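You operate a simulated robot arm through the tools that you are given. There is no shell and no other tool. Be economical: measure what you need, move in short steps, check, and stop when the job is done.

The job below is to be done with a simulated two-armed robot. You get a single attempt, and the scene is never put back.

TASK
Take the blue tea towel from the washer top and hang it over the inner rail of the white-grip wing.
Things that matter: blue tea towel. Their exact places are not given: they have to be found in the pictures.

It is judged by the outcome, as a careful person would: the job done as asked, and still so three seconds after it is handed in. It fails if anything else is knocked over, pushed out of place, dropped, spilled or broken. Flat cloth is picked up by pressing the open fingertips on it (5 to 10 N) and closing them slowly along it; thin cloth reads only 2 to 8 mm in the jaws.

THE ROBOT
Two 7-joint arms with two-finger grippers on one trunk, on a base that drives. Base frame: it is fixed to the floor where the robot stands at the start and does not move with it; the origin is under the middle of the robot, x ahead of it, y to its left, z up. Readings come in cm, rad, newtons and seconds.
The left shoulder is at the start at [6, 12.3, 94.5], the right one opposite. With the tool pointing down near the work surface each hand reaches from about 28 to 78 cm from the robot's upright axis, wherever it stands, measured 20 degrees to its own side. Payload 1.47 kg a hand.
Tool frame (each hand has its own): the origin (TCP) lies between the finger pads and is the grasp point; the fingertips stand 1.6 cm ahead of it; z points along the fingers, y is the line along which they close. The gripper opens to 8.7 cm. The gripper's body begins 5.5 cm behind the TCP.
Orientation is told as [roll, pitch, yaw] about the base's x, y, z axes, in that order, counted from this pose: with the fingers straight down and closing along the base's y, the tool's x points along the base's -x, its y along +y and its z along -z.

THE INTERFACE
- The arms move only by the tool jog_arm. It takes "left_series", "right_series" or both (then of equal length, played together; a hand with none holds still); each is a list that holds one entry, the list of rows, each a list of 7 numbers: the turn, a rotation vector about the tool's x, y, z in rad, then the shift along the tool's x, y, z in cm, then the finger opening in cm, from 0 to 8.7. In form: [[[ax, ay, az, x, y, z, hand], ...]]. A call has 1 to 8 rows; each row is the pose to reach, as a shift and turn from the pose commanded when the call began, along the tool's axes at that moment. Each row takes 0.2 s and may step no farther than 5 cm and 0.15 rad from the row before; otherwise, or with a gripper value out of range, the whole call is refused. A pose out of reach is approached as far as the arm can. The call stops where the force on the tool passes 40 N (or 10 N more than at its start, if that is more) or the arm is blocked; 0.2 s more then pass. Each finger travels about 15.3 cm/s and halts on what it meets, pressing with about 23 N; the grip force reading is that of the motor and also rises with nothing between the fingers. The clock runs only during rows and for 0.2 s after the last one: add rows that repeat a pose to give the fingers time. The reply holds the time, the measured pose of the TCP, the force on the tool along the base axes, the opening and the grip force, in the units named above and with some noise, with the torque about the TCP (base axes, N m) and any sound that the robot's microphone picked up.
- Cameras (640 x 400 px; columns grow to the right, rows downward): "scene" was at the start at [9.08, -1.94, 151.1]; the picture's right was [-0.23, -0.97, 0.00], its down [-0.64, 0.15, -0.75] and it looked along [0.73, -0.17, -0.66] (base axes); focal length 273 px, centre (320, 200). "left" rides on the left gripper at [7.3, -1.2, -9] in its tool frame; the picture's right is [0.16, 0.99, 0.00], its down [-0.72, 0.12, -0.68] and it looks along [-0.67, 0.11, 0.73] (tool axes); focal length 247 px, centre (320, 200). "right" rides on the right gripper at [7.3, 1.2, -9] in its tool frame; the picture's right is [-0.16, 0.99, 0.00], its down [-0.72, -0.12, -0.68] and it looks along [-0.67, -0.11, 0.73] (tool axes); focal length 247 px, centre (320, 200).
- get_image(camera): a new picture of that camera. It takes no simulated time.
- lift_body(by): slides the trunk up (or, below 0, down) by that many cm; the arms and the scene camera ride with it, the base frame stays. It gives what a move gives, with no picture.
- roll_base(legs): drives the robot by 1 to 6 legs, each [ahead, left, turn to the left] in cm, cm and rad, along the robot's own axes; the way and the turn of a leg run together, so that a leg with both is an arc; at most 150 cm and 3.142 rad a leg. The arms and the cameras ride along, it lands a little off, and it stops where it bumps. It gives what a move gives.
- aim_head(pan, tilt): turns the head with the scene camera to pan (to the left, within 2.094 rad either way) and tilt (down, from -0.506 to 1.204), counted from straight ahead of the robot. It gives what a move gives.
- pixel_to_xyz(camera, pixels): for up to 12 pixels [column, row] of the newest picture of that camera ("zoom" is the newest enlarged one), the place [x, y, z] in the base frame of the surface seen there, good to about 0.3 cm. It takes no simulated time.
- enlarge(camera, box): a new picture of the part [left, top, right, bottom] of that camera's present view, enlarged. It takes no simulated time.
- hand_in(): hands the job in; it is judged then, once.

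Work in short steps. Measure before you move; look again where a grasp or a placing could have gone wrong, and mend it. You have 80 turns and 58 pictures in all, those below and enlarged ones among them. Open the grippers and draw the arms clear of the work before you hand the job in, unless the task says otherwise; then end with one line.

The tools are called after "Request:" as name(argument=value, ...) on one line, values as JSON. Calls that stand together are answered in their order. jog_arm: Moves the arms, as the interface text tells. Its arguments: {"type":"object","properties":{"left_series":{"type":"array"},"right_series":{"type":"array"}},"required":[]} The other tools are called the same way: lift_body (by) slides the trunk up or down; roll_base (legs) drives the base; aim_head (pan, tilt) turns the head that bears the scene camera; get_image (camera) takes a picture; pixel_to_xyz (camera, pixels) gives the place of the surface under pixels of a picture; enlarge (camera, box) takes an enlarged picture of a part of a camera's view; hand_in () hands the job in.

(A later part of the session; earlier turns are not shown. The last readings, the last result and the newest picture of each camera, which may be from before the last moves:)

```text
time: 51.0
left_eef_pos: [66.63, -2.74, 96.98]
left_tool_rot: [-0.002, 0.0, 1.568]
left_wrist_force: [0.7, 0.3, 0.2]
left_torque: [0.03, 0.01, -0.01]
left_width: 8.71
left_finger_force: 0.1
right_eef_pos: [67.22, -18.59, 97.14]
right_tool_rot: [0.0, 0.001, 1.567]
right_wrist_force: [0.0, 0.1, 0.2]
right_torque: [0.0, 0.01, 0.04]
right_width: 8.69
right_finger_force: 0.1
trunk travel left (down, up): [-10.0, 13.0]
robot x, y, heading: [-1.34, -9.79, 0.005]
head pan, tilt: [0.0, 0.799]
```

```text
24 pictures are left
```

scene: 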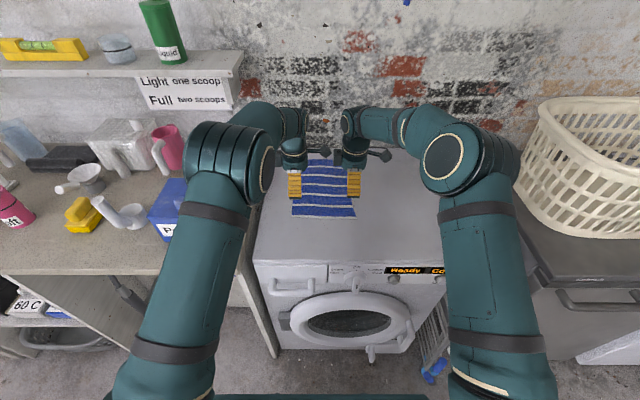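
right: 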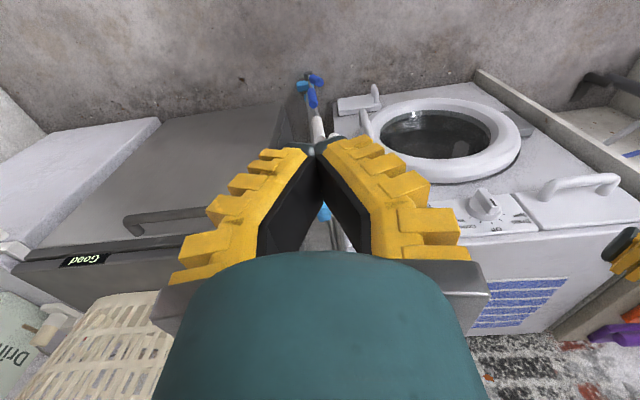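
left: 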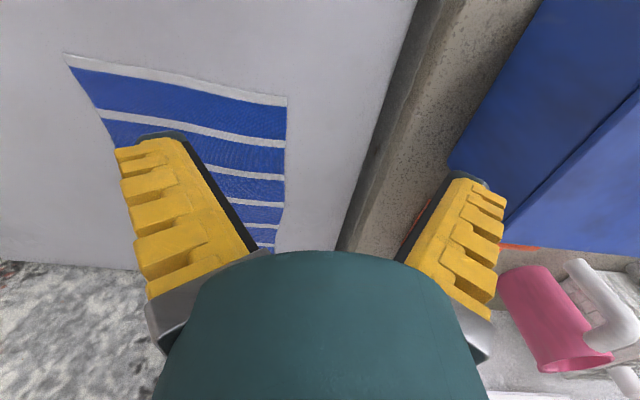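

Both hands are over the front edge. I'll narrow the fingers to 4.8 cm and descend to just above the cloth.

Request:
jog_arm(left_series=[[[0, 0, 0, 0, 0, 3, 4.8], [0, 0, 0, 0, 0, 6, 4.8], [0, 0, 0, 0, 0, 8.5, 4.8], [0, 0, 0, 0, 0, 9.5, 4.8], [0, 0, 0, 0, 0, 9.8, 4.8]]], right_series=[[[0, 0, 0, 0, 0, 3, 4.8], [0, 0, 0, 0, 0, 6, 4.8], [0, 0, 0, 0, 0, 8.5, 4.8], [0, 0, 0, 0, 0, 9.5, 4.8], [0, 0, 0, 0, 0, 9.9, 4.8]]])

```text
time: 52.1
left_eef_pos: [66.82, -2.86, 87.24]
left_tool_rot: [-0.003, 0.0, 1.568]
left_wrist_force: [0.6, 0.4, -0.3]
left_torque: [-0.04, -0.02, -0.02]
left_width: 5.32
left_finger_force: 3.9
right_eef_pos: [66.99, -18.57, 87.4]
right_tool_rot: [0.0, -0.001, 1.566]
right_wrist_force: [1.0, 0.0, 0.1]
right_torque: [0.0, 0.01, -0.01]
right_width: 5.35
right_finger_force: 3.9
trunk travel left (down, up): [-10.0, 13.0]
robot x, y, heading: [-1.75, -9.45, 0.001]
head pan, tilt: [0.0, 0.799]
```

There is no contact yet at z≈87.3, so I'll press down in small steps.

Request:
jog_arm(left_series=[[[0, 0, 0, 0, 0, 0.2, 4.8], [0, 0, 0, 0, 0, 0.4, 4.8], [0, 0, 0, 0, 0, 0.4, 4.8]]], right_series=[[[0, 0, 0, 0, 0, 0.2, 4.8], [0, 0, 0, 0, 0, 0.4, 4.8], [0, 0, 0, 0, 0, 0.5, 4.8]]])

```text
time: 53.0
left_eef_pos: [66.87, -2.76, 86.79]
left_tool_rot: [-0.002, -0.001, 1.568]
left_wrist_force: [-0.3, -1.0, 0.0]
left_torque: [0.0, 0.04, 0.02]
left_width: 5.34
left_finger_force: 3.7
right_eef_pos: [66.86, -18.54, 86.8]
right_tool_rot: [0.001, -0.001, 1.568]
right_wrist_force: [-0.3, 0.8, 0.1]
right_torque: [0.0, 0.01, 0.0]
right_width: 5.34
right_finger_force: 3.7
trunk travel left (down, up): [-10.0, 13.0]
robot x, y, heading: [-1.69, -9.42, 0.002]
head pan, tilt: [0.0, 0.799]
```

Still no contact, so I'll go on in small steps.

Request:
jog_arm(left_series=[[[0, 0, 0, 0, 0, 0.15, 4.8], [0, 0, 0, 0, 0, 0.3, 4.8], [0, 0, 0, 0, 0, 0.3, 4.8]]], right_series=[[[0, 0, 0, 0, 0, 0.15, 4.8], [0, 0, 0, 0, 0, 0.3, 4.8], [0, 0, 0, 0, 0, 0.3, 4.8]]])

```text
time: 53.8
left_eef_pos: [66.84, -2.75, 86.62]
left_tool_rot: [-0.004, 0.001, 1.567]
left_wrist_force: [-0.1, 0.1, 0.1]
left_torque: [-0.02, 0.0, 0.03]
left_width: 5.34
left_finger_force: 4.2
right_eef_pos: [66.87, -18.62, 86.54]
right_tool_rot: [-0.003, -0.002, 1.569]
right_wrist_force: [0.7, 0.6, 9.6]
right_torque: [-0.01, 0.07, 0.04]
right_width: 5.22
right_finger_force: 3.6
trunk travel left (down, up): [-10.0, 13.0]
robot x, y, heading: [-1.36, -9.71, 0.003]
head pan, tilt: [0.0, 0.799]
```

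The right hand presses at 9.6 N. I'll press the left a bit more.

Request:
jog_arm(left_series=[[[0, 0, 0, 0, 0, 0.1, 4.8], [0, 0, 0, 0, 0, 0.2, 4.8]]])

```text
time: 54.4
left_eef_pos: [66.71, -2.8, 86.61]
left_tool_rot: [-0.007, 0.002, 1.567]
left_wrist_force: [0.2, -0.6, 10.2]
left_torque: [0.0, -0.01, -0.04]
left_width: 5.04
left_finger_force: 8.8
right_eef_pos: [66.82, -18.64, 86.61]
right_tool_rot: [-0.004, -0.002, 1.567]
right_wrist_force: [-0.4, -0.3, 15.0]
right_torque: [0.0, 0.01, 0.01]
right_width: 3.79
right_finger_force: 8.0
trunk travel left (down, up): [-10.0, 13.0]
robot x, y, heading: [-1.76, -9.87, 0.003]
head pan, tilt: [0.0, 0.799]
```

Both hands press at 10–15 N. Now I'll close both slowly.

Request:
jog_arm(left_series=[[[0, 0, 0, 0, 0, 0, 4], [0, 0, 0, 0, 0, 0, 3.3], [0, 0, 0, 0, 0, 0, 2.6], [0, 0, 0, 0, 0, 0, 1.9], [0, 0, 0, 0, 0, 0, 1.2], [0, 0, 0, 0, 0, 0, 0.5], [0, 0, 0, 0, 0, 0, 0], [0, 0, 0, 0, 0, 0, 0]]], right_series=[[[0, 0, 0, 0, 0, 0, 3.6], [0, 0, 0, 0, 0, -0.1, 3], [0, 0, 0, 0, 0, -0.1, 2.4], [0, 0, 0, 0, 0, -0.1, 1.8], [0, 0, 0, 0, 0, -0.1, 1.2], [0, 0, 0, 0, 0, -0.1, 0.5], [0, 0, 0, 0, 0, -0.1, 0], [0, 0, 0, 0, 0, -0.1, 0]]])

Request:
enlarge(camera="scene", box=[260, 130, 400, 240])

```text
time: 56.1
left_eef_pos: [66.78, -2.63, 86.49]
left_tool_rot: [-0.003, 0.002, 1.566]
left_wrist_force: [-2.1, 0.7, 8.9]
left_torque: [0.05, -0.05, -0.06]
left_width: 0.0
left_finger_force: 23.1
right_eef_pos: [66.89, -18.54, 86.69]
right_tool_rot: [-0.001, 0.001, 1.567]
right_wrist_force: [0.1, 0.4, 2.3]
right_torque: [0.01, -0.02, 0.02]
right_width: 0.0
right_finger_force: 22.6
trunk travel left (down, up): [-10.0, 13.0]
robot x, y, heading: [-1.73, -9.54, 0.005]
head pan, tilt: [0.0, 0.799]
```

```text
3.64 times, centred on (330, 185) of scene
```

zoom: 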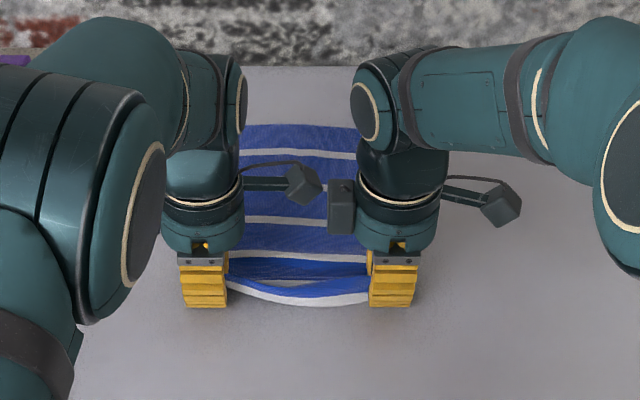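

The cloth bunched between the hands, but the widths read 0. I'll lift 6 cm and see whether it's held.

Request:
jog_arm(left_series=[[[0, 0, 0, 0, 0, -1.5, 0], [0, 0, 0, 0, 0, -3, 0], [0, 0, 0, 0, 0, -4.5, 0], [0, 0, 0, 0, 0, -6, 0]]], right_series=[[[0, 0, 0, 0, 0, -1.5, 0], [0, 0, 0, 0, 0, -3, 0], [0, 0, 0, 0, 0, -4.5, 0], [0, 0, 0, 0, 0, -6, 0]]])

Request:
enlarge(camera="scene", box=[260, 130, 400, 240])

```text
time: 57.1
left_eef_pos: [66.72, -2.89, 92.48]
left_tool_rot: [-0.002, 0.0, 1.568]
left_wrist_force: [-0.4, 0.5, 0.5]
left_torque: [0.02, 0.01, -0.01]
left_width: 0.0
left_finger_force: 22.9
right_eef_pos: [66.7, -18.59, 92.63]
right_tool_rot: [0.0, 0.0, 1.568]
right_wrist_force: [-0.3, -0.2, 0.1]
right_torque: [0.0, -0.03, 0.01]
right_width: 0.0
right_finger_force: 23.1
trunk travel left (down, up): [-10.0, 13.0]
robot x, y, heading: [-1.52, -9.47, 0.01]
head pan, tilt: [0.0, 0.799]
```

```text
3.64 times, centred on (330, 185) of scene
```

zoom: 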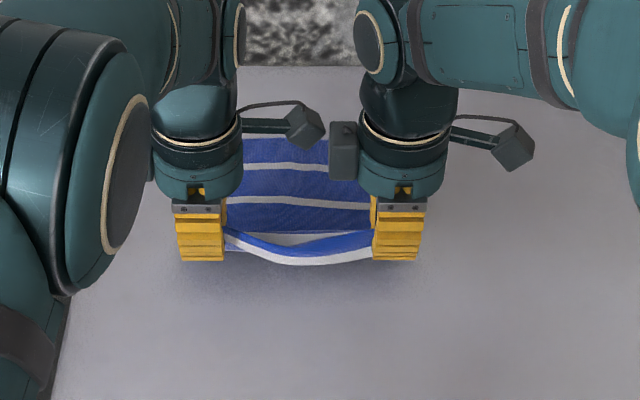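

Both hands hold the edge. I'll lift the towel clear, then turn the pair 45°.

Request:
jog_arm(left_series=[[[0, 0, 0, 0, 0, -4, 0], [0, 0, 0, 0, 0, -8, 0], [0, 0, 0, 0, 0, -12, 0], [0, 0, 0, 0, 0, -16, 0], [0, 0, 0, 0, 0, -20, 0]]], right_series=[[[0, 0, 0, 0, 0, -4, 0], [0, 0, 0, 0, 0, -8, 0], [0, 0, 0, 0, 0, -12, 0], [0, 0, 0, 0, 0, -16, 0], [0, 0, 0, 0, 0, -20, 0]]])

Request:
jog_arm(left_series=[[[0, 0, 0.131, 0.87, -0.63, 0, 0], [0, 0, 0.262, 1.87, -1.25, 0, 0], [0, 0, 0.393, 3.0, -1.83, 0, 0], [0, 0, 0.524, 4.26, -2.35, 0, 0], [0, 0, 0.654, 5.63, -2.81, 0, 0], [0, 0, 0.785, 7.11, -3.18, 0, 0]]], right_series=[[[0, 0, 0.131, 0.73, 1.43, 0, 0], [0, 0, 0.262, 1.33, 2.85, 0, 0], [0, 0, 0.393, 1.8, 4.23, 0, 0], [0, 0, 0.524, 2.14, 5.55, 0, 0], [0, 0, 0.654, 2.37, 6.81, 0, 0], [0, 0, 0.785, 2.49, 7.98, 0, 0]]])

Request:
get_image(camera="scene")

```text
time: 58.4
left_eef_pos: [66.47, -2.71, 112.69]
left_tool_rot: [-0.004, -0.002, 1.57]
left_wrist_force: [1.5, 4.2, 0.6]
left_torque: [-0.52, 0.13, 0.23]
left_width: 0.0
left_finger_force: 23.1
right_eef_pos: [66.69, -18.28, 112.61]
right_tool_rot: [0.0, -0.001, 1.568]
right_wrist_force: [-2.0, -4.4, -0.9]
right_torque: [0.38, -0.13, 0.08]
right_width: 0.01
right_finger_force: 23.1
trunk travel left (down, up): [-10.0, 13.0]
robot x, y, heading: [-1.23, -9.46, 0.003]
head pan, tilt: [0.0, 0.799]
```

```text
time: 59.9
left_eef_pos: [69.38, -9.24, 112.37]
left_tool_rot: [-0.005, -0.006, 0.791]
left_wrist_force: [1.0, 1.4, 0.2]
left_torque: [-0.13, 0.16, 0.08]
left_width: 0.0
left_finger_force: 23.3
left hand out of reach, approached as far as the arm can: row 5, 6
right_eef_pos: [58.78, -20.87, 112.56]
right_tool_rot: [0.005, 0.006, 0.785]
right_wrist_force: [-1.4, -1.4, 0.1]
right_torque: [0.15, -0.1, 0.0]
right_width: 0.0
right_finger_force: 22.8
trunk travel left (down, up): [-10.0, 13.0]
robot x, y, heading: [-1.68, -9.82, 0.001]
head pan, tilt: [0.0, 0.799]
stopped in row 6 (right hand): the force on the tool passed its limit at 42 N (the readings are from after the stop); the commanded pose is now the measured one
```

```text
21 pictures are left
```

scene: 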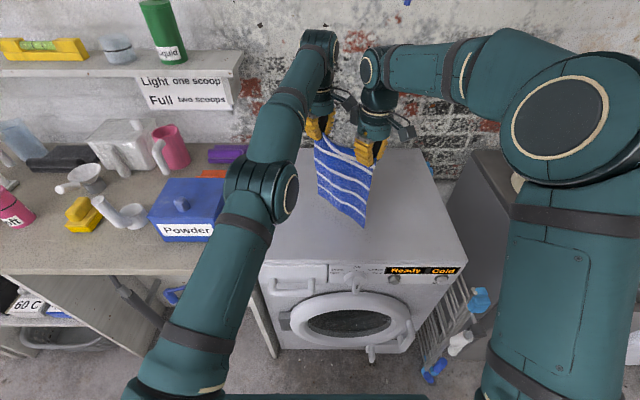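

The left arm ran out of reach and the towel pulled taut for a moment, but both grips hold. I'll pull the pair 6 cm towards the robot and finish the turn.

Request:
jog_arm(left_series=[[[0, 0, 0, 2.83, 1.41, 0, 0], [0, 0, 0, 5.66, 2.83, 0, 0], [0, 0, 0.131, 6.21, 1.34, 0, 0], [0, 0, 0.262, 6.91, -0.15, 0, 0], [0, 0, 0.393, 7.72, -1.6, 0, 0], [0, 0, 0.524, 8.67, -3.0, 0, 0], [0, 0, 0.655, 9.72, -4.33, 0, 0], [0, 0, 0.786, 10.87, -5.59, 0, 0]]], right_series=[[[0, 0, 0, 2.83, 1.41, 0, 0], [0, 0, 0, 5.66, 2.83, 0, 0], [0, 0, 0.131, 6.09, 3.33, 0, 0], [0, 0, 0.262, 6.38, 3.82, 0, 0], [0, 0, 0.393, 6.56, 4.28, 0, 0], [0, 0, 0.524, 6.6, 4.69, 0, 0], [0, 0, 0.655, 6.54, 5.04, 0, 0], [0, 0, 0.786, 6.38, 5.3, 0, 0]]])

Request:
get_image(camera="scene")

```text
time: 61.1
left_eef_pos: [65.33, -15.59, 112.47]
left_tool_rot: [-0.002, -0.011, 0.405]
left_wrist_force: [3.8, 0.0, -0.8]
left_torque: [0.03, 0.31, 0.19]
left_width: 0.0
left_finger_force: 23.0
right_eef_pos: [50.93, -22.6, 112.36]
right_tool_rot: [0.003, 0.012, 0.393]
right_wrist_force: [-3.6, 0.4, 0.8]
right_torque: [0.01, -0.43, 0.12]
right_width: 0.0
right_finger_force: 23.0
trunk travel left (down, up): [-10.0, 13.0]
robot x, y, heading: [-1.98, -9.51, 0.006]
head pan, tilt: [0.0, 0.799]
stopped in row 6 (left hand): the force on the tool passed its limit at 44 N (the readings are from after the stop); the commanded pose is now the measured one
```

```text
20 pictures are left
```

scene: 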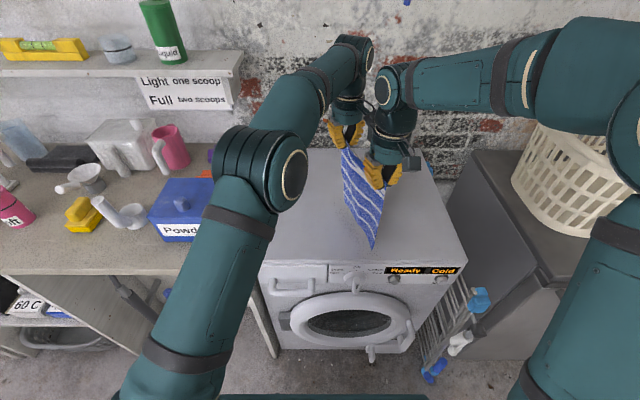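

The turn has about 23° left, with the hands 16 cm apart and the cloth taut. I'll finish it with the hands slightly closer together.

Request:
jog_arm(left_series=[[[0, 0, 0.1, 0.9, -2.2, 0, 0], [0, 0, 0.2, 1.8, -4.4, 0, 0], [0, 0, 0.3, 2.7, -6.6, 0, 0], [0, 0, 0.405, 3.6, -8.79, 0, 0]]], right_series=[[[0, 0, 0.1, 0.26, -0.56, 0, 0], [0, 0, 0.2, 0.53, -1.13, 0, 0], [0, 0, 0.3, 0.8, -1.7, 0, 0], [0, 0, 0.393, 1.06, -2.26, 0, 0]]])

Request:
roll_base(legs=[[0, -20, 0]])

Request:
get_image(camera="scene")

```text
time: 61.6
left_eef_pos: [65.63, -17.7, 112.27]
left_tool_rot: [0.002, -0.019, 0.313]
left_wrist_force: [5.0, 0.4, -0.5]
left_torque: [-0.12, 0.5, 0.11]
left_width: 0.0
left_finger_force: 22.6
left hand out of reach, approached as far as the arm can: row 2
right_eef_pos: [50.62, -23.27, 112.43]
right_tool_rot: [0.003, 0.022, 0.293]
right_wrist_force: [-5.0, -0.6, 0.3]
right_torque: [0.08, -0.53, 0.03]
right_width: 0.0
right_finger_force: 23.5
trunk travel left (down, up): [-10.0, 13.0]
robot x, y, heading: [-1.46, -9.53, 0.0]
head pan, tilt: [0.0, 0.799]
stopped in row 2 (left hand): the force on the tool passed its limit at 49 N (the readings are from after the stop); the commanded pose is now the measured one
```

```text
time: 64.0
left_eef_pos: [65.76, -37.16, 112.34]
left_tool_rot: [0.001, -0.019, 0.32]
left_wrist_force: [15.8, 2.9, -1.0]
left_torque: [-0.21, 1.4, 0.33]
left_width: 0.0
left_finger_force: 23.5
right_eef_pos: [50.86, -43.03, 112.33]
right_tool_rot: [0.002, 0.024, 0.299]
right_wrist_force: [-15.4, -3.2, 1.9]
right_torque: [0.33, -1.62, 0.12]
right_width: 0.0
right_finger_force: 22.6
trunk travel left (down, up): [-10.0, 13.0]
robot x, y, heading: [-1.46, -29.61, 0.011]
head pan, tilt: [0.0, 0.799]
```

```text
19 pictures are left
```

scene: 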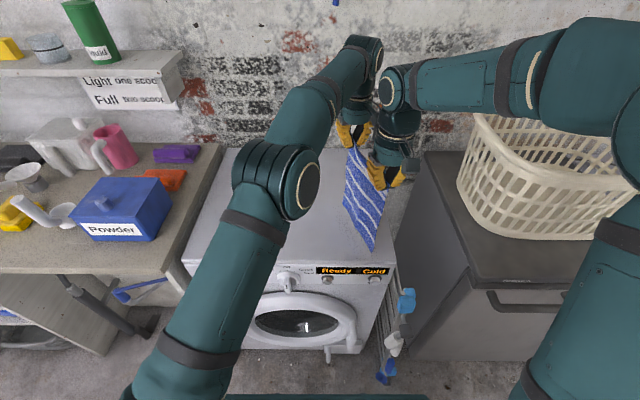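

The towel is taut, with the hands 16 cm apart and about 16 N. I'll slacken it, pull both hands back a little, and finish the turn.

Request:
jog_arm(left_series=[[[0, 0, 0, 2.47, 0.48, 0, 0], [0, 0, 0, 4.94, 0.95, 0, 0], [0, 0, 0.11, 5.3, -0.75, 0, 0], [0, 0, 0.22, 5.7, -2.45, 0, 0], [0, 0, 0.32, 6.05, -4.15, 0, 0]]], right_series=[[[0, 0, 0, 1.62, 0.68, 0, 0], [0, 0, 0, 3.24, 1.36, 0, 0], [0, 0, 0.1, 3.43, 1.3, 0, 0], [0, 0, 0.2, 3.6, 1.26, 0, 0], [0, 0, 0.3, 3.81, 1.22, 0, 0]]])

Request:
aim_head(pan=-0.2, tilt=0.8)

Request:
enlarge(camera="scene", box=[260, 60, 460, 260])

```text
time: 64.4
left_eef_pos: [63.97, -36.99, 112.46]
left_tool_rot: [0.0, -0.027, 0.329]
left_wrist_force: [5.9, 0.9, 1.2]
left_torque: [-0.17, 0.62, 0.1]
left_width: 0.01
left_finger_force: 22.9
right_eef_pos: [48.88, -42.73, 112.45]
right_tool_rot: [0.006, 0.031, 0.303]
right_wrist_force: [-5.2, -1.0, -0.3]
right_torque: [0.18, -0.54, 0.07]
right_width: 0.0
right_finger_force: 22.5
trunk travel left (down, up): [-10.0, 13.0]
robot x, y, heading: [-1.62, -29.33, 0.006]
head pan, tilt: [0.0, 0.799]
stopped in row 2 (right hand): the force on the tool passed its limit at 50 N (the readings are from after the stop); the commanded pose is now the measured one
```

```text
time: 65.1
left_eef_pos: [64.05, -36.83, 112.45]
left_tool_rot: [0.0, -0.027, 0.33]
left_wrist_force: [9.3, 0.4, 2.0]
left_torque: [-0.21, 1.15, 0.3]
left_width: 0.01
left_finger_force: 23.1
right_eef_pos: [48.86, -42.75, 112.35]
right_tool_rot: [0.005, 0.033, 0.3]
right_wrist_force: [-9.8, -0.8, -1.4]
right_torque: [0.15, -0.9, 0.09]
right_width: 0.04
right_finger_force: 23.1
trunk travel left (down, up): [-10.0, 13.0]
robot x, y, heading: [-1.53, -30.01, 0.01]
head pan, tilt: [-0.201, 0.799]
```

```text
2.00 times, centred on (360, 160) of scene
```

zoom: 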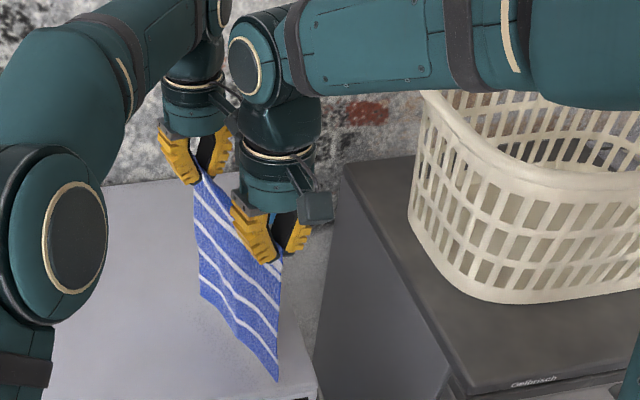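

The force signs (left +x, right -x) show the hands pushing each other apart. Left's camera is touching right's wrist, so the cloth isn't what's taut. I'll tilt the right hand's top away (towards -x) about its TCP.

Request:
jog_arm(right_series=[[[0, -0.1, 0, 0, 0, 0, 0], [0, -0.2, 0, 0, 0, 0, 0], [0, -0.3, 0, 0, 0, 0, 0], [0, -0.35, 0, 0, 0, 0, 0]]])

```text
time: 66.1
left_eef_pos: [63.98, -36.94, 112.44]
left_tool_rot: [0.002, -0.026, 0.329]
left_wrist_force: [0.1, 0.1, -0.5]
left_torque: [0.01, -0.03, -0.03]
left_width: 0.01
left_finger_force: 23.2
right_eef_pos: [49.03, -42.79, 112.41]
right_tool_rot: [0.002, -0.319, 0.299]
right_wrist_force: [0.4, -0.7, 0.5]
right_torque: [0.0, -0.02, 0.01]
right_width: 0.02
right_finger_force: 23.1
trunk travel left (down, up): [-10.0, 13.0]
robot x, y, heading: [-1.45, -29.77, 0.009]
head pan, tilt: [-0.201, 0.799]
```

The contact is gone. Now I'll bring the hands into line along x without turning them further.

Request:
jog_arm(left_series=[[[0, 0, 0, 1.6, -0.4, 0, 0], [0, 0, 0, 2.7, -1.9, 0, 0], [0, 0, 0, 3.8, -3.4, 0, 0], [0, 0, 0, 4.81, -4.8, 0, 0], [0, 0, 0, 4.81, -4.8, 0, 0]]], right_series=[[[0, 0, 0, 1.4, 0.4, -0.45, 0], [0, 0, 0, 2.2, 0.6, -0.7, 0], [0, 0, 0, 2.8, 0.75, -0.9, 0], [0, 0, 0, 3.32, 0.87, -1.1, 0], [0, 0, 0, 3.32, 0.87, -1.1, 0]]])

Request:
enlarge(camera="scene", box=[260, 60, 460, 260])

```text
time: 67.3
left_eef_pos: [61.07, -43.05, 112.41]
left_tool_rot: [0.001, -0.025, 0.329]
left_wrist_force: [0.0, 0.1, 0.7]
left_torque: [-0.05, 0.01, 0.02]
left_width: 0.0
left_finger_force: 23.2
right_eef_pos: [45.21, -43.11, 112.26]
right_tool_rot: [0.002, -0.318, 0.301]
right_wrist_force: [0.0, 0.1, -0.2]
right_torque: [-0.01, -0.03, 0.02]
right_width: 0.0
right_finger_force: 22.9
trunk travel left (down, up): [-10.0, 13.0]
robot x, y, heading: [-1.45, -29.69, 0.009]
head pan, tilt: [-0.201, 0.799]
```

```text
2.00 times, centred on (360, 160) of scene
```

zoom: 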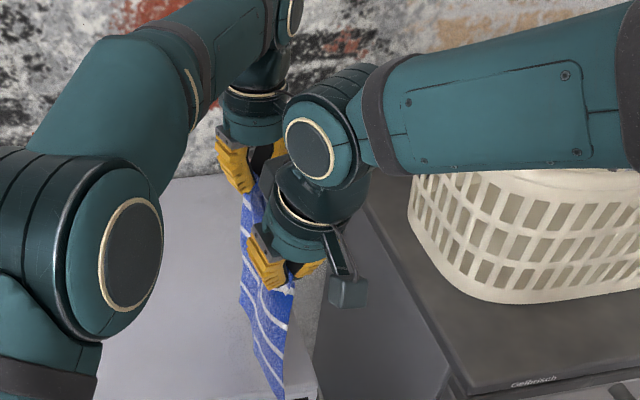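

They are aligned along x. I'll carry the towel over the slot at y≈-51.1 and 2 cm further in.

Request:
jog_arm(left_series=[[[0, 0, 0, 0.24, -2.75, 0, 0], [0, 0, 0, 0.47, -5.5, 0, 0], [0, 0, 0, 0.71, -8.26, 0, 0], [0, 0, 0, 0.71, -8.26, 0, 0], [0, 0, 0, 0.71, -8.26, 0, 0]]], right_series=[[[0, 0, 0, 0.14, -2.74, -0.05, 0], [0, 0, 0, 0.28, -5.48, -0.1, 0], [0, 0, 0, 0.43, -8.23, -0.14, 0], [0, 0, 0, 0.43, -8.23, -0.14, 0], [0, 0, 0, 0.43, -8.23, -0.14, 0]]])

Request:
aim_head(pan=-0.35, tilt=0.8)

Request:
get_image(camera="scene")

```text
time: 68.5
left_eef_pos: [60.6, -49.46, 111.16]
left_tool_rot: [0.003, -0.026, 0.33]
left_wrist_force: [0.4, 0.7, -0.1]
left_torque: [-0.02, 0.02, 0.0]
left_width: 0.02
left_finger_force: 22.8
left hand out of reach, approached as far as the arm can: row 2, 3, 4, 5
right_eef_pos: [47.28, -51.11, 112.33]
right_tool_rot: [0.003, -0.317, 0.299]
right_wrist_force: [-0.8, 0.0, 0.9]
right_torque: [0.0, -0.02, 0.01]
right_width: 0.0
right_finger_force: 23.1
trunk travel left (down, up): [-10.0, 13.0]
robot x, y, heading: [-1.14, -29.77, 0.011]
head pan, tilt: [-0.201, 0.799]
```

```text
time: 69.2
left_eef_pos: [60.61, -49.5, 111.25]
left_tool_rot: [0.003, -0.026, 0.33]
left_wrist_force: [0.1, -0.4, 0.3]
left_torque: [0.01, -0.01, -0.02]
left_width: 0.0
left_finger_force: 22.8
right_eef_pos: [47.33, -51.06, 112.35]
right_tool_rot: [0.002, -0.316, 0.3]
right_wrist_force: [-0.1, 0.2, -0.4]
right_torque: [0.01, -0.02, -0.01]
right_width: 0.02
right_finger_force: 23.2
trunk travel left (down, up): [-10.0, 13.0]
robot x, y, heading: [-1.12, -30.07, 0.008]
head pan, tilt: [-0.351, 0.799]
```

```text
16 pictures are left
```

scene: 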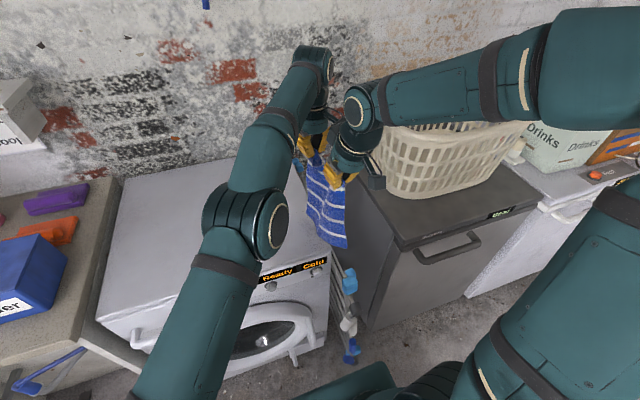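

The left hand is at its reach limit. I'll check how near the robot's base is to the airer before driving further right.

Request:
pixel_to_xyz(camera="scene", pixels=[[385, 366], [340, 385], [395, 385], [352, 355], [350, 280], [320, 240], [345, 246], [310, 165], [350, 180]])

```text
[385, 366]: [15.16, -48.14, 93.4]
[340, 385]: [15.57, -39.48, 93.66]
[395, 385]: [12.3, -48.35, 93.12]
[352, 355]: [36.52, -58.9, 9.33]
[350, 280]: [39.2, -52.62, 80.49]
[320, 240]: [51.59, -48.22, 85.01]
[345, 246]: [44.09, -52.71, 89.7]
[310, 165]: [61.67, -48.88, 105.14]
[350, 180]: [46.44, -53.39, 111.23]
```

The teal near the airer is only the shoulder carriage, at z 93. I'll drive 9 cm right and then re-centre the hands over the slot.

Request:
roll_base(legs=[[0, -9, 0]])

```text
time: 70.7
left_eef_pos: [60.65, -58.64, 111.2]
left_tool_rot: [0.002, -0.026, 0.327]
left_wrist_force: [0.6, 0.5, -0.3]
left_torque: [-0.01, 0.0, 0.04]
left_width: 0.0
left_finger_force: 22.5
right_eef_pos: [47.37, -60.1, 112.3]
right_tool_rot: [0.003, -0.317, 0.3]
right_wrist_force: [0.0, -0.5, 0.1]
right_torque: [-0.01, 0.0, 0.02]
right_width: 0.0
right_finger_force: 22.6
trunk travel left (down, up): [-10.0, 13.0]
robot x, y, heading: [-1.12, -38.51, 0.012]
head pan, tilt: [-0.351, 0.799]
```

Now I'll bring both hands back over the slot.

Request:
jog_arm(left_series=[[[0, 0, 0, -0.97, 2.83, 0, 0], [0, 0, 0, -1.94, 5.66, 0, 0], [0, 0, 0, -2.9, 8.5, 0, 0], [0, 0, 0, -2.9, 8.5, 0, 0], [0, 0, 0, -2.9, 8.5, 0, 0]]], right_series=[[[0, 0, 0, -0.9, 2.85, 0.3, 0], [0, 0, 0, -1.8, 5.7, 0.6, 0], [0, 0, 0, -2.71, 8.54, 0.9, 0], [0, 0, 0, -2.71, 8.54, 0.9, 0], [0, 0, 0, -2.71, 8.54, 0.9, 0]]])

```text
time: 71.9
left_eef_pos: [60.86, -49.12, 110.81]
left_tool_rot: [0.0, -0.025, 0.328]
left_wrist_force: [-0.1, 0.2, 0.5]
left_torque: [-0.02, -0.01, -0.01]
left_width: 0.0
left_finger_force: 22.5
right_eef_pos: [47.56, -50.91, 112.38]
right_tool_rot: [0.003, -0.318, 0.301]
right_wrist_force: [0.3, 0.1, 0.7]
right_torque: [0.01, 0.01, 0.0]
right_width: 0.0
right_finger_force: 23.1
trunk travel left (down, up): [-10.0, 13.0]
robot x, y, heading: [-1.42, -38.8, 0.006]
head pan, tilt: [-0.351, 0.799]
```

The commands count from the measured pose, so I'll correct the left hand to (63,-51,112).

Request:
jog_arm(left_series=[[[0, 0, 0, -0.75, -1.25, -0.7, 0], [0, 0, 0, -1.48, -2.46, -1.4, 0], [0, 0, 0, -1.48, -2.46, -1.4, 0], [0, 0, 0, -1.48, -2.46, -1.4, 0]]])

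Request:
aim_head(pan=-0.2, tilt=0.8)

Request:
get_image(camera="scene")

Request:
get_image(camera="left")

```text
time: 72.9
left_eef_pos: [62.89, -51.22, 112.49]
left_tool_rot: [0.002, -0.027, 0.327]
left_wrist_force: [-0.9, -0.9, 0.3]
left_torque: [-0.01, 0.0, -0.01]
left_width: 0.0
left_finger_force: 23.2
right_eef_pos: [47.53, -51.02, 112.42]
right_tool_rot: [0.003, -0.318, 0.301]
right_wrist_force: [-0.1, -0.1, -0.3]
right_torque: [0.02, -0.01, -0.01]
right_width: 0.0
right_finger_force: 22.9
trunk travel left (down, up): [-10.0, 13.0]
robot x, y, heading: [-1.13, -38.45, 0.011]
head pan, tilt: [-0.351, 0.799]
```

```text
time: 73.6
left_eef_pos: [62.87, -51.24, 112.44]
left_tool_rot: [0.002, -0.026, 0.328]
left_wrist_force: [-0.2, 0.0, 0.4]
left_torque: [-0.04, -0.02, 0.01]
left_width: 0.01
left_finger_force: 23.4
right_eef_pos: [47.64, -51.0, 112.42]
right_tool_rot: [0.004, -0.317, 0.3]
right_wrist_force: [0.3, -0.5, 0.0]
right_torque: [-0.02, -0.01, 0.01]
right_width: 0.01
right_finger_force: 23.1
trunk travel left (down, up): [-10.0, 13.0]
robot x, y, heading: [-1.37, -38.53, 0.009]
head pan, tilt: [-0.201, 0.799]
```

```text
15 pictures are left
```

scene: 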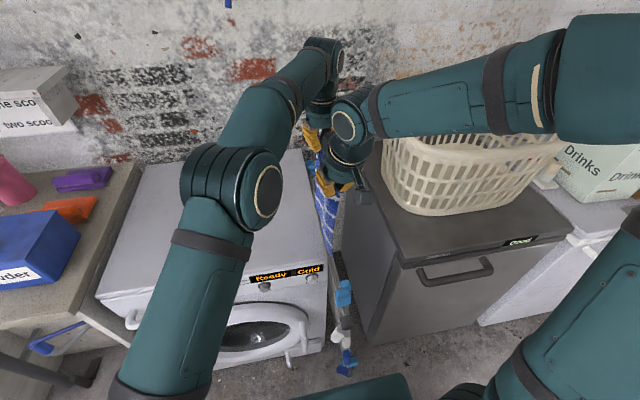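

```text
14 pictures are left
```

left: 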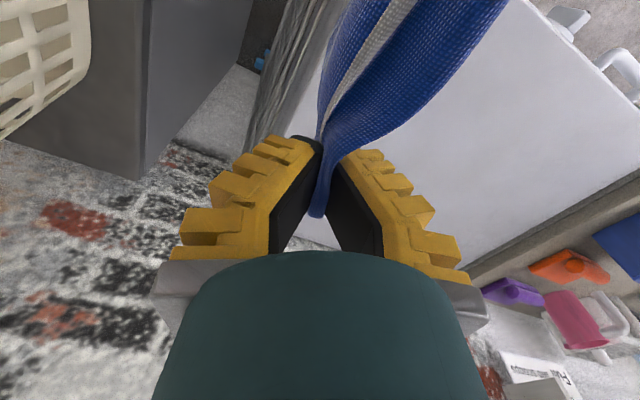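

The towel hangs above the slot. I'll zoom on its lower edge and measure it.

Request:
enlarge(camera="scene", box=[290, 150, 370, 310])

Request:
pixel_to_xyz(camera="scene", pixels=[[322, 205], [328, 212], [326, 225], [330, 235], [333, 240], [322, 232], [318, 220], [316, 200], [330, 248]])

```text
2.50 times, centred on (330, 230) of scene
```

zoom: 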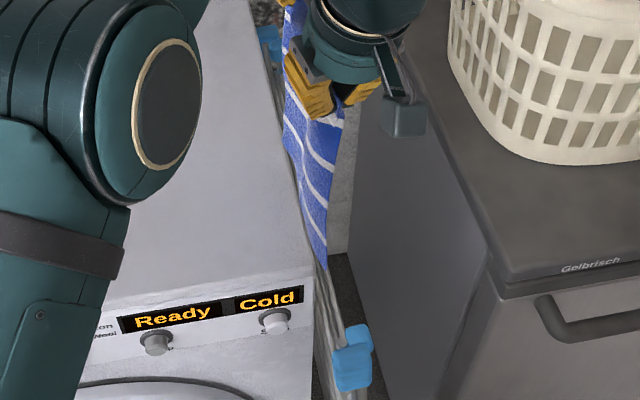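

```text
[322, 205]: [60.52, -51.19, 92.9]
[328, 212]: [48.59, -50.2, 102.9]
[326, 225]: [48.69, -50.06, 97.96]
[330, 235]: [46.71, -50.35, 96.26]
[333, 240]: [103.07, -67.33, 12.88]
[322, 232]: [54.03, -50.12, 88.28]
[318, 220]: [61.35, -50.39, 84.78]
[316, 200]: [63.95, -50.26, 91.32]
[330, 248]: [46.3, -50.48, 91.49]
```

The lower edge is around y -50.1 to -50.5, right above the washer's edge. I'll shift about 0.7 cm out towards the slot, spread slightly, and lower 8 cm slowly.

Request:
jog_arm(left_series=[[[0, 0, 0, 0.21, -0.61, 0, 0], [0, 0, 0, 0.21, -0.61, 0, 0], [0, 0, 0, 0.21, -0.61, 1.5, 0], [0, 0, 0, 0.21, -0.61, 3, 0], [0, 0, 0, 0.21, -0.61, 4.5, 0], [0, 0, 0, 0.21, -0.61, 6, 0], [0, 0, 0, 0.21, -0.61, 7.5, 0], [0, 0, 0, 0.21, -0.61, 7.5, 0]]], right_series=[[[0, 0, 0, 0.66, -0.57, -0.22, 0], [0, 0, 0, 0.66, -0.57, -0.22, 0], [0, 0, 0, 1.13, -0.57, 1.2, 0], [0, 0, 0, 1.6, -0.57, 2.63, 0], [0, 0, 0, 2.07, -0.57, 4.05, 0], [0, 0, 0, 2.54, -0.57, 5.48, 0], [0, 0, 0, 3.02, -0.57, 6.9, 0], [0, 0, 0, 3.02, -0.57, 6.9, 0]]])

Request:
enlarge(camera="scene", box=[290, 180, 370, 310])

```text
time: 75.4
left_eef_pos: [62.93, -51.9, 105.17]
left_tool_rot: [0.001, -0.026, 0.328]
left_wrist_force: [0.3, 0.2, 0.6]
left_torque: [0.0, -0.01, -0.03]
left_width: 0.02
left_finger_force: 23.4
right_eef_pos: [47.14, -51.67, 104.8]
right_tool_rot: [0.004, -0.317, 0.301]
right_wrist_force: [0.0, 0.9, 0.1]
right_torque: [-0.03, 0.0, 0.02]
right_width: 0.01
right_finger_force: 22.8
trunk travel left (down, up): [-10.0, 13.0]
robot x, y, heading: [-1.29, -39.05, 0.008]
head pan, tilt: [-0.201, 0.799]
```

```text
3.08 times, centred on (330, 245) of scene
```

zoom: 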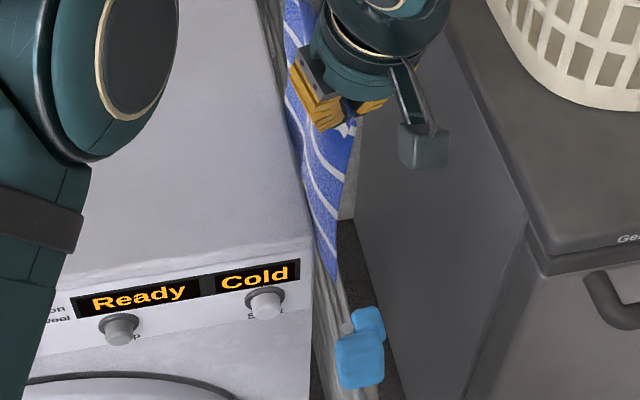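

I'll measure the cloth's lower edge against the rails.

Request:
pixel_to_xyz(camera="zoom", pixels=[[335, 275], [328, 255], [318, 230], [325, 210], [312, 205], [306, 185], [302, 160], [296, 140], [335, 190], [315, 270], [325, 285], [345, 200]])

```text
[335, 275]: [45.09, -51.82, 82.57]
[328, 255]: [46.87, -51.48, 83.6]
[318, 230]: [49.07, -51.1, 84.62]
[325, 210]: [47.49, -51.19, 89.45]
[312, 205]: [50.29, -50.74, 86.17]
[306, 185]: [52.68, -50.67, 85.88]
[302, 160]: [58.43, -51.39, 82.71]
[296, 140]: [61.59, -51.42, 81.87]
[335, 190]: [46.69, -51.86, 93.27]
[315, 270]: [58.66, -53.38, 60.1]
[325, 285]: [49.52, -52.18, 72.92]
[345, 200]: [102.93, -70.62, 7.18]
```

The bottom is now below the washer top, at z≈82. I'll shift back 0.75 cm so the cloth hugs the washer side, then lower 10.5 cm past the rail.

Request:
jog_arm(left_series=[[[0, 0, 0, -0.26, 0.76, 0, 0], [0, 0, 0, -0.26, 0.76, 0, 0], [0, 0, 0, -0.26, 0.76, 1.75, 0], [0, 0, 0, -0.26, 0.76, 3.5, 0], [0, 0, 0, -0.26, 0.76, 5.25, 0], [0, 0, 0, -0.26, 0.76, 7, 0], [0, 0, 0, -0.26, 0.76, 8.75, 0], [0, 0, 0, -0.26, 0.76, 10.5, 0]]], right_series=[[[0, 0, 0, -0.22, 0.72, 0.07, 0], [0, 0, 0, -0.22, 0.72, 0.07, 0], [0, 0, 0, 0.33, 0.72, 1.73, 0], [0, 0, 0, 0.88, 0.72, 3.4, 0], [0, 0, 0, 1.43, 0.72, 5.06, 0], [0, 0, 0, 1.98, 0.72, 6.72, 0], [0, 0, 0, 2.53, 0.72, 8.38, 0], [0, 0, 0, 3.08, 0.72, 10.05, 0]]])

Request:
enlarge(camera="scene", box=[290, 180, 370, 310])

```text
time: 77.2
left_eef_pos: [63.36, -50.9, 94.47]
left_tool_rot: [0.002, -0.026, 0.33]
left_wrist_force: [-1.1, 0.2, -0.1]
left_torque: [0.02, 0.01, -0.02]
left_width: 0.0
left_finger_force: 22.8
right_eef_pos: [46.94, -51.17, 94.24]
right_tool_rot: [0.002, -0.318, 0.298]
right_wrist_force: [0.7, 0.0, -0.3]
right_torque: [0.01, 0.0, 0.0]
right_width: 0.0
right_finger_force: 22.4
trunk travel left (down, up): [-10.0, 13.0]
robot x, y, heading: [-1.25, -38.75, 0.007]
head pan, tilt: [-0.201, 0.799]
```

```text
3.08 times, centred on (330, 245) of scene
```

zoom: 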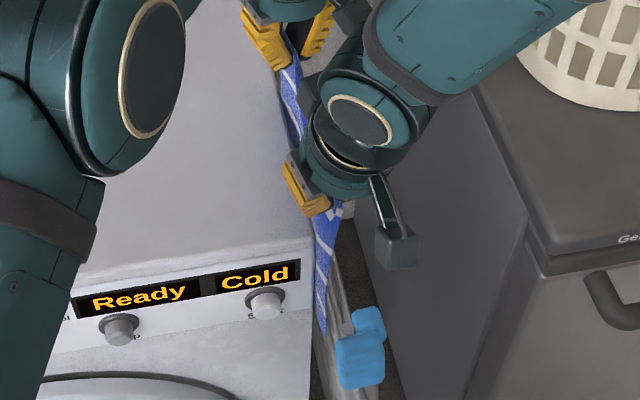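

I'll measure where the cloth's lower part is relative to rail A.

Request:
pixel_to_xyz(camera="zoom", pixels=[[322, 328], [320, 310], [325, 290], [318, 290], [330, 250], [316, 270], [314, 300], [316, 320], [335, 300], [340, 290], [314, 245], [318, 340]])

```text
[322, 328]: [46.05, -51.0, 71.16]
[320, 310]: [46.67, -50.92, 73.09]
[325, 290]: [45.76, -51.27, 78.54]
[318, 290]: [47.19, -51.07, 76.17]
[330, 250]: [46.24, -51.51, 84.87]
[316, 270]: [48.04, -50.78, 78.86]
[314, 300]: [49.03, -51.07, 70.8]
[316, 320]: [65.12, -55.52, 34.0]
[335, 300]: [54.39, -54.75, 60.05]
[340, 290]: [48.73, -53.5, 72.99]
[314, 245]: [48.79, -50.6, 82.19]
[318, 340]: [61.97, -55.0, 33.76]
```

The near corner is in the slot at (46,-51.0,71). I'll lower a further 6 cm, keeping the fingertips just above the washer top.

Request:
jog_arm(left_series=[[[0, 0, 0, 0, 0, 1.5, 0], [0, 0, 0, 0, 0, 3, 0], [0, 0, 0, 0, 0, 4.5, 0], [0, 0, 0, 0, 0, 6, 0], [0, 0, 0, 0, 0, 6, 0]]], right_series=[[[0, 0, 0, 0.47, 0, 1.43, 0], [0, 0, 0, 0.94, 0, 2.85, 0], [0, 0, 0, 1.41, 0, 4.28, 0], [0, 0, 0, 1.88, 0, 5.7, 0], [0, 0, 0, 1.88, 0, 5.7, 0]]])

Request:
enlarge(camera="scene", box=[290, 180, 370, 310])

```text
time: 78.4
left_eef_pos: [63.66, -50.94, 88.52]
left_tool_rot: [0.002, -0.026, 0.327]
left_wrist_force: [-1.8, 0.6, 0.3]
left_torque: [0.01, -0.02, -0.02]
left_width: 0.01
left_finger_force: 22.4
right_eef_pos: [47.2, -51.12, 88.23]
right_tool_rot: [0.005, -0.319, 0.297]
right_wrist_force: [2.2, 0.2, 0.0]
right_torque: [0.0, 0.01, 0.01]
right_width: 0.0
right_finger_force: 22.7
trunk travel left (down, up): [-10.0, 13.0]
robot x, y, heading: [-1.64, -38.44, 0.008]
head pan, tilt: [-0.201, 0.799]
```

```text
3.08 times, centred on (330, 245) of scene
```

zoom: 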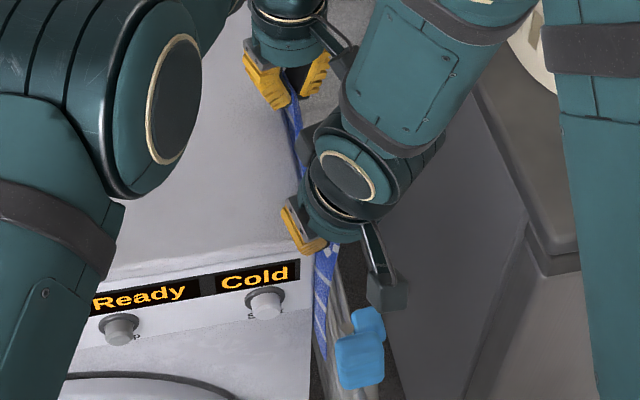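

The cloth hangs in the slot to z≈65. Now I'll carry the held edge over the rails to the dryer side (y≈-59.5) and down to z≈77.

Request:
jog_arm(left_series=[[[0, 0, 0, 0.65, -1.89, 0, 0], [0, 0, 0, 1.29, -3.78, 0, 0], [0, 0, 0, 1.94, -5.68, 2, 0], [0, 0, 0, 2.42, -7.1, 5, 0], [0, 0, 0, 2.72, -7.95, 8.5, 0], [0, 0, 0, 2.72, -7.95, 11.5, 0], [0, 0, 0, 2.72, -7.95, 11.5, 0]]], right_series=[[[0, 0, 0, 0.56, -1.91, -0.19, 0], [0, 0, 0, 1.12, -3.82, -0.37, 0], [0, 0, 0, 2.31, -5.73, 1.34, 0], [0, 0, 0, 3.68, -7.16, 4.05, 0], [0, 0, 0, 5.03, -8.02, 7.3, 0], [0, 0, 0, 5.97, -8.02, 10.15, 0], [0, 0, 0, 5.97, -8.02, 10.15, 0]]])

Request:
get_image(camera="scene")

```text
time: 80.0
left_eef_pos: [62.52, -58.43, 77.44]
left_tool_rot: [0.002, -0.027, 0.329]
left_wrist_force: [0.6, 0.0, -0.5]
left_torque: [0.0, 0.01, -0.02]
left_width: 0.0
left_finger_force: 23.4
left hand out of reach, approached as far as the arm can: row 5, 6, 7
right_eef_pos: [46.86, -59.3, 76.6]
right_tool_rot: [0.004, -0.319, 0.3]
right_wrist_force: [0.1, 0.6, -0.4]
right_torque: [0.01, 0.02, 0.0]
right_width: 0.0
right_finger_force: 22.7
trunk travel left (down, up): [-10.0, 13.0]
robot x, y, heading: [-1.1, -38.39, 0.008]
head pan, tilt: [-0.201, 0.799]
```

```text
9 pictures are left
```

scene: 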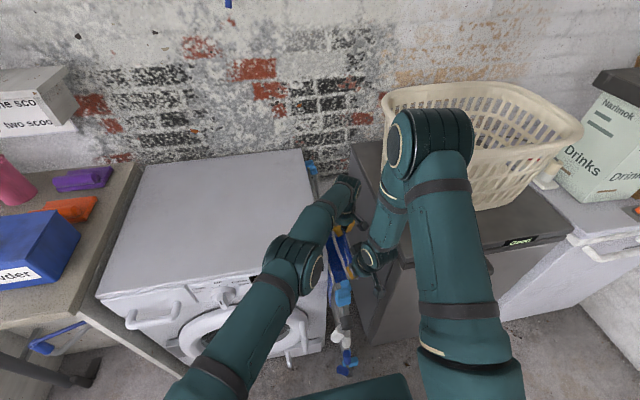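

The hands are now on the dryer side. I'll zoom in on the drape.

Request:
enlarge(camera="scene", box=[310, 170, 380, 300])

Request:
pixel_to_xyz(camera="zoom", pixels=[[320, 170], [330, 190], [325, 215], [335, 230], [345, 215], [350, 190], [340, 160], [330, 250], [310, 190], [315, 230]])

```text
3.08 times, centred on (345, 235) of scene
```

zoom: 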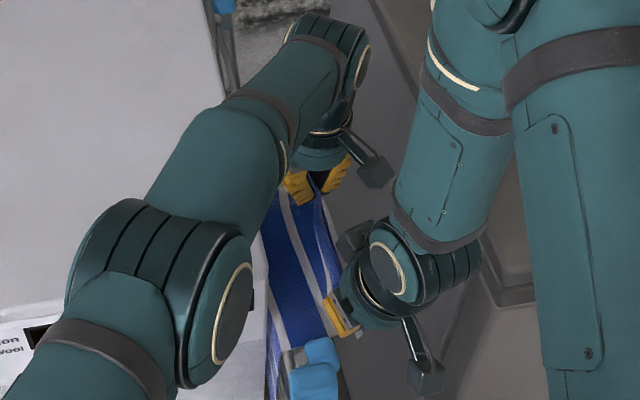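

```text
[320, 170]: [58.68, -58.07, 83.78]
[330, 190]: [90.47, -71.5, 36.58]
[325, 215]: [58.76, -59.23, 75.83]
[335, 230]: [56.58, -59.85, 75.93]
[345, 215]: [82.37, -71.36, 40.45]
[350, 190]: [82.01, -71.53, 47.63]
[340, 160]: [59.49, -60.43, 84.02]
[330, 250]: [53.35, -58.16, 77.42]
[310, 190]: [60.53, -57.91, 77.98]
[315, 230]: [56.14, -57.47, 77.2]
```

The towel drapes over the rails. I'll lower 5 cm more on the dryer side and open the fingers to 3.5 cm.

Request:
jog_arm(left_series=[[[0, 0, 0, 0, 0, 1.7, 0], [0, 0, 0, 0, 0, 3.4, 0], [0, 0, 0, 0, 0, 5, 0], [0, 0, 0, 0, 0, 5, 0], [0, 0, 0, 0, 0, 5, 0]]], right_series=[[[0, 0, 0, 0.5, 0, 1.6, 0], [0, 0, 0, 1.0, 0, 3.2, 0], [0, 0, 0, 1.4, 0, 4.3, 0], [0, 0, 0, 1.4, 0, 4.3, 0], [0, 0, 0, 1.4, 0, 4.3, 0]]])

```text
time: 81.2
left_eef_pos: [61.99, -57.77, 72.7]
left_tool_rot: [0.002, -0.026, 0.328]
left_wrist_force: [0.7, 0.1, 0.4]
left_torque: [0.01, -0.01, 0.01]
left_width: 0.0
left_finger_force: 22.9
left hand out of reach, approached as far as the arm can: row 2, 3, 4, 5
right_eef_pos: [47.18, -59.45, 72.27]
right_tool_rot: [0.005, -0.318, 0.301]
right_wrist_force: [0.5, -0.5, -0.2]
right_torque: [0.03, -0.02, 0.01]
right_width: 0.0
right_finger_force: 23.0
trunk travel left (down, up): [-10.0, 13.0]
robot x, y, heading: [-1.33, -38.67, 0.01]
head pan, tilt: [-0.201, 0.799]
```

No contact forces. I'll release both hands gently.

Request:
jog_arm(left_series=[[[0, 0, 0, 0, 0, 0, 1], [0, 0, 0, 0, 0, 0, 2], [0, 0, 0, 0, 0, 0, 3], [0, 0, 0, 0, 0, 0, 3.2], [0, 0, 0, 0, 0, 0, 3.2], [0, 0, 0, 0, 0, 0, 3.2]]], right_series=[[[0, 0, 0, 0, 0, 0, 1], [0, 0, 0, 0, 0, 0, 2], [0, 0, 0, 0, 0, 0, 3], [0, 0, 0, 0, 0, 0, 3.5], [0, 0, 0, 0, 0, 0, 3.5], [0, 0, 0, 0, 0, 0, 3.5]]])

Request:
enlarge(camera="scene", box=[310, 170, 380, 300])

```text
time: 82.6
left_eef_pos: [61.95, -57.7, 72.74]
left_tool_rot: [-0.001, -0.026, 0.328]
left_wrist_force: [0.9, -7.4, 0.2]
left_torque: [0.03, -0.03, -0.08]
left_width: 3.29
left_finger_force: 0.8
right_eef_pos: [47.15, -59.45, 72.47]
right_tool_rot: [0.004, -0.319, 0.301]
right_wrist_force: [0.6, 0.9, 0.2]
right_torque: [0.02, 0.02, -0.02]
right_width: 4.08
right_finger_force: 4.6
trunk travel left (down, up): [-10.0, 13.0]
robot x, y, heading: [-1.57, -39.29, 0.006]
head pan, tilt: [-0.201, 0.799]
```

```text
3.08 times, centred on (345, 235) of scene
```

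zoom: 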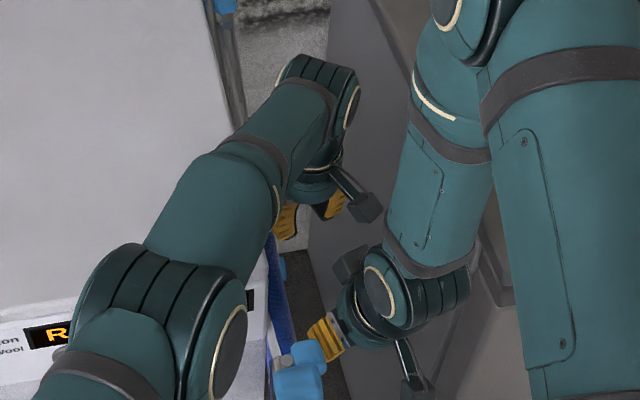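

The towel is released and its flap dropped along the rails. The left finger presses the rails at 7 N, so I'll narrow it first, then raise both hands straight up slowly.

Request:
jog_arm(left_series=[[[0, 0, 0, 0, 0, 0, 2.0], [0, 0, 0, 0.1, -0.3, 0, 2.0], [0, 0, 0, 0.2, -0.6, -1.5, 2.0], [0, 0, 0, 0.3, -0.9, -3.5, 2.0], [0, 0, 0, 0.3, -0.9, -6, 2.0], [0, 0, 0, 0.3, -0.9, -9, 2.0], [0, 0, 0, 0.3, -0.9, -12, 2.0], [0, 0, 0, 0.3, -0.9, -15, 2.0]]], right_series=[[[0, 0, 0, 0, 0, 0, 3], [0, 0, 0, 0, -0.3, 0, 3], [0, 0, 0, -0.47, -0.3, -1.43, 3], [0, 0, 0, -1.1, -0.3, -3.3, 3], [0, 0, 0, -1.9, -0.3, -5.7, 3], [0, 0, 0, -2.8, -0.3, -8.5, 3], [0, 0, 0, -3.8, -0.3, -11.4, 3], [0, 0, 0, -4.7, -0.3, -14.2, 3]]])

Request:
enlarge(camera="scene", box=[300, 150, 380, 310])

```text
time: 84.4
left_eef_pos: [62.88, -59.8, 88.01]
left_tool_rot: [0.003, -0.025, 0.328]
left_wrist_force: [-1.0, -0.3, 0.4]
left_torque: [0.01, 0.0, -0.02]
left_width: 2.63
left_finger_force: 4.8
left hand out of reach, approached as far as the arm can: row 5, 6, 7, 8
right_eef_pos: [47.18, -59.44, 87.3]
right_tool_rot: [0.003, -0.318, 0.3]
right_wrist_force: [0.5, 0.4, 0.5]
right_torque: [0.0, -0.03, 0.01]
right_width: 3.6
right_finger_force: 4.4
trunk travel left (down, up): [-10.0, 13.0]
robot x, y, heading: [-1.02, -38.64, 0.01]
head pan, tilt: [-0.201, 0.799]
```

```text
2.50 times, centred on (340, 230) of scene
```

zoom: 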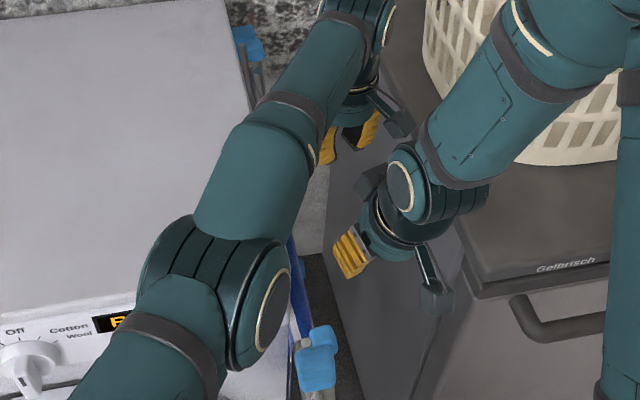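

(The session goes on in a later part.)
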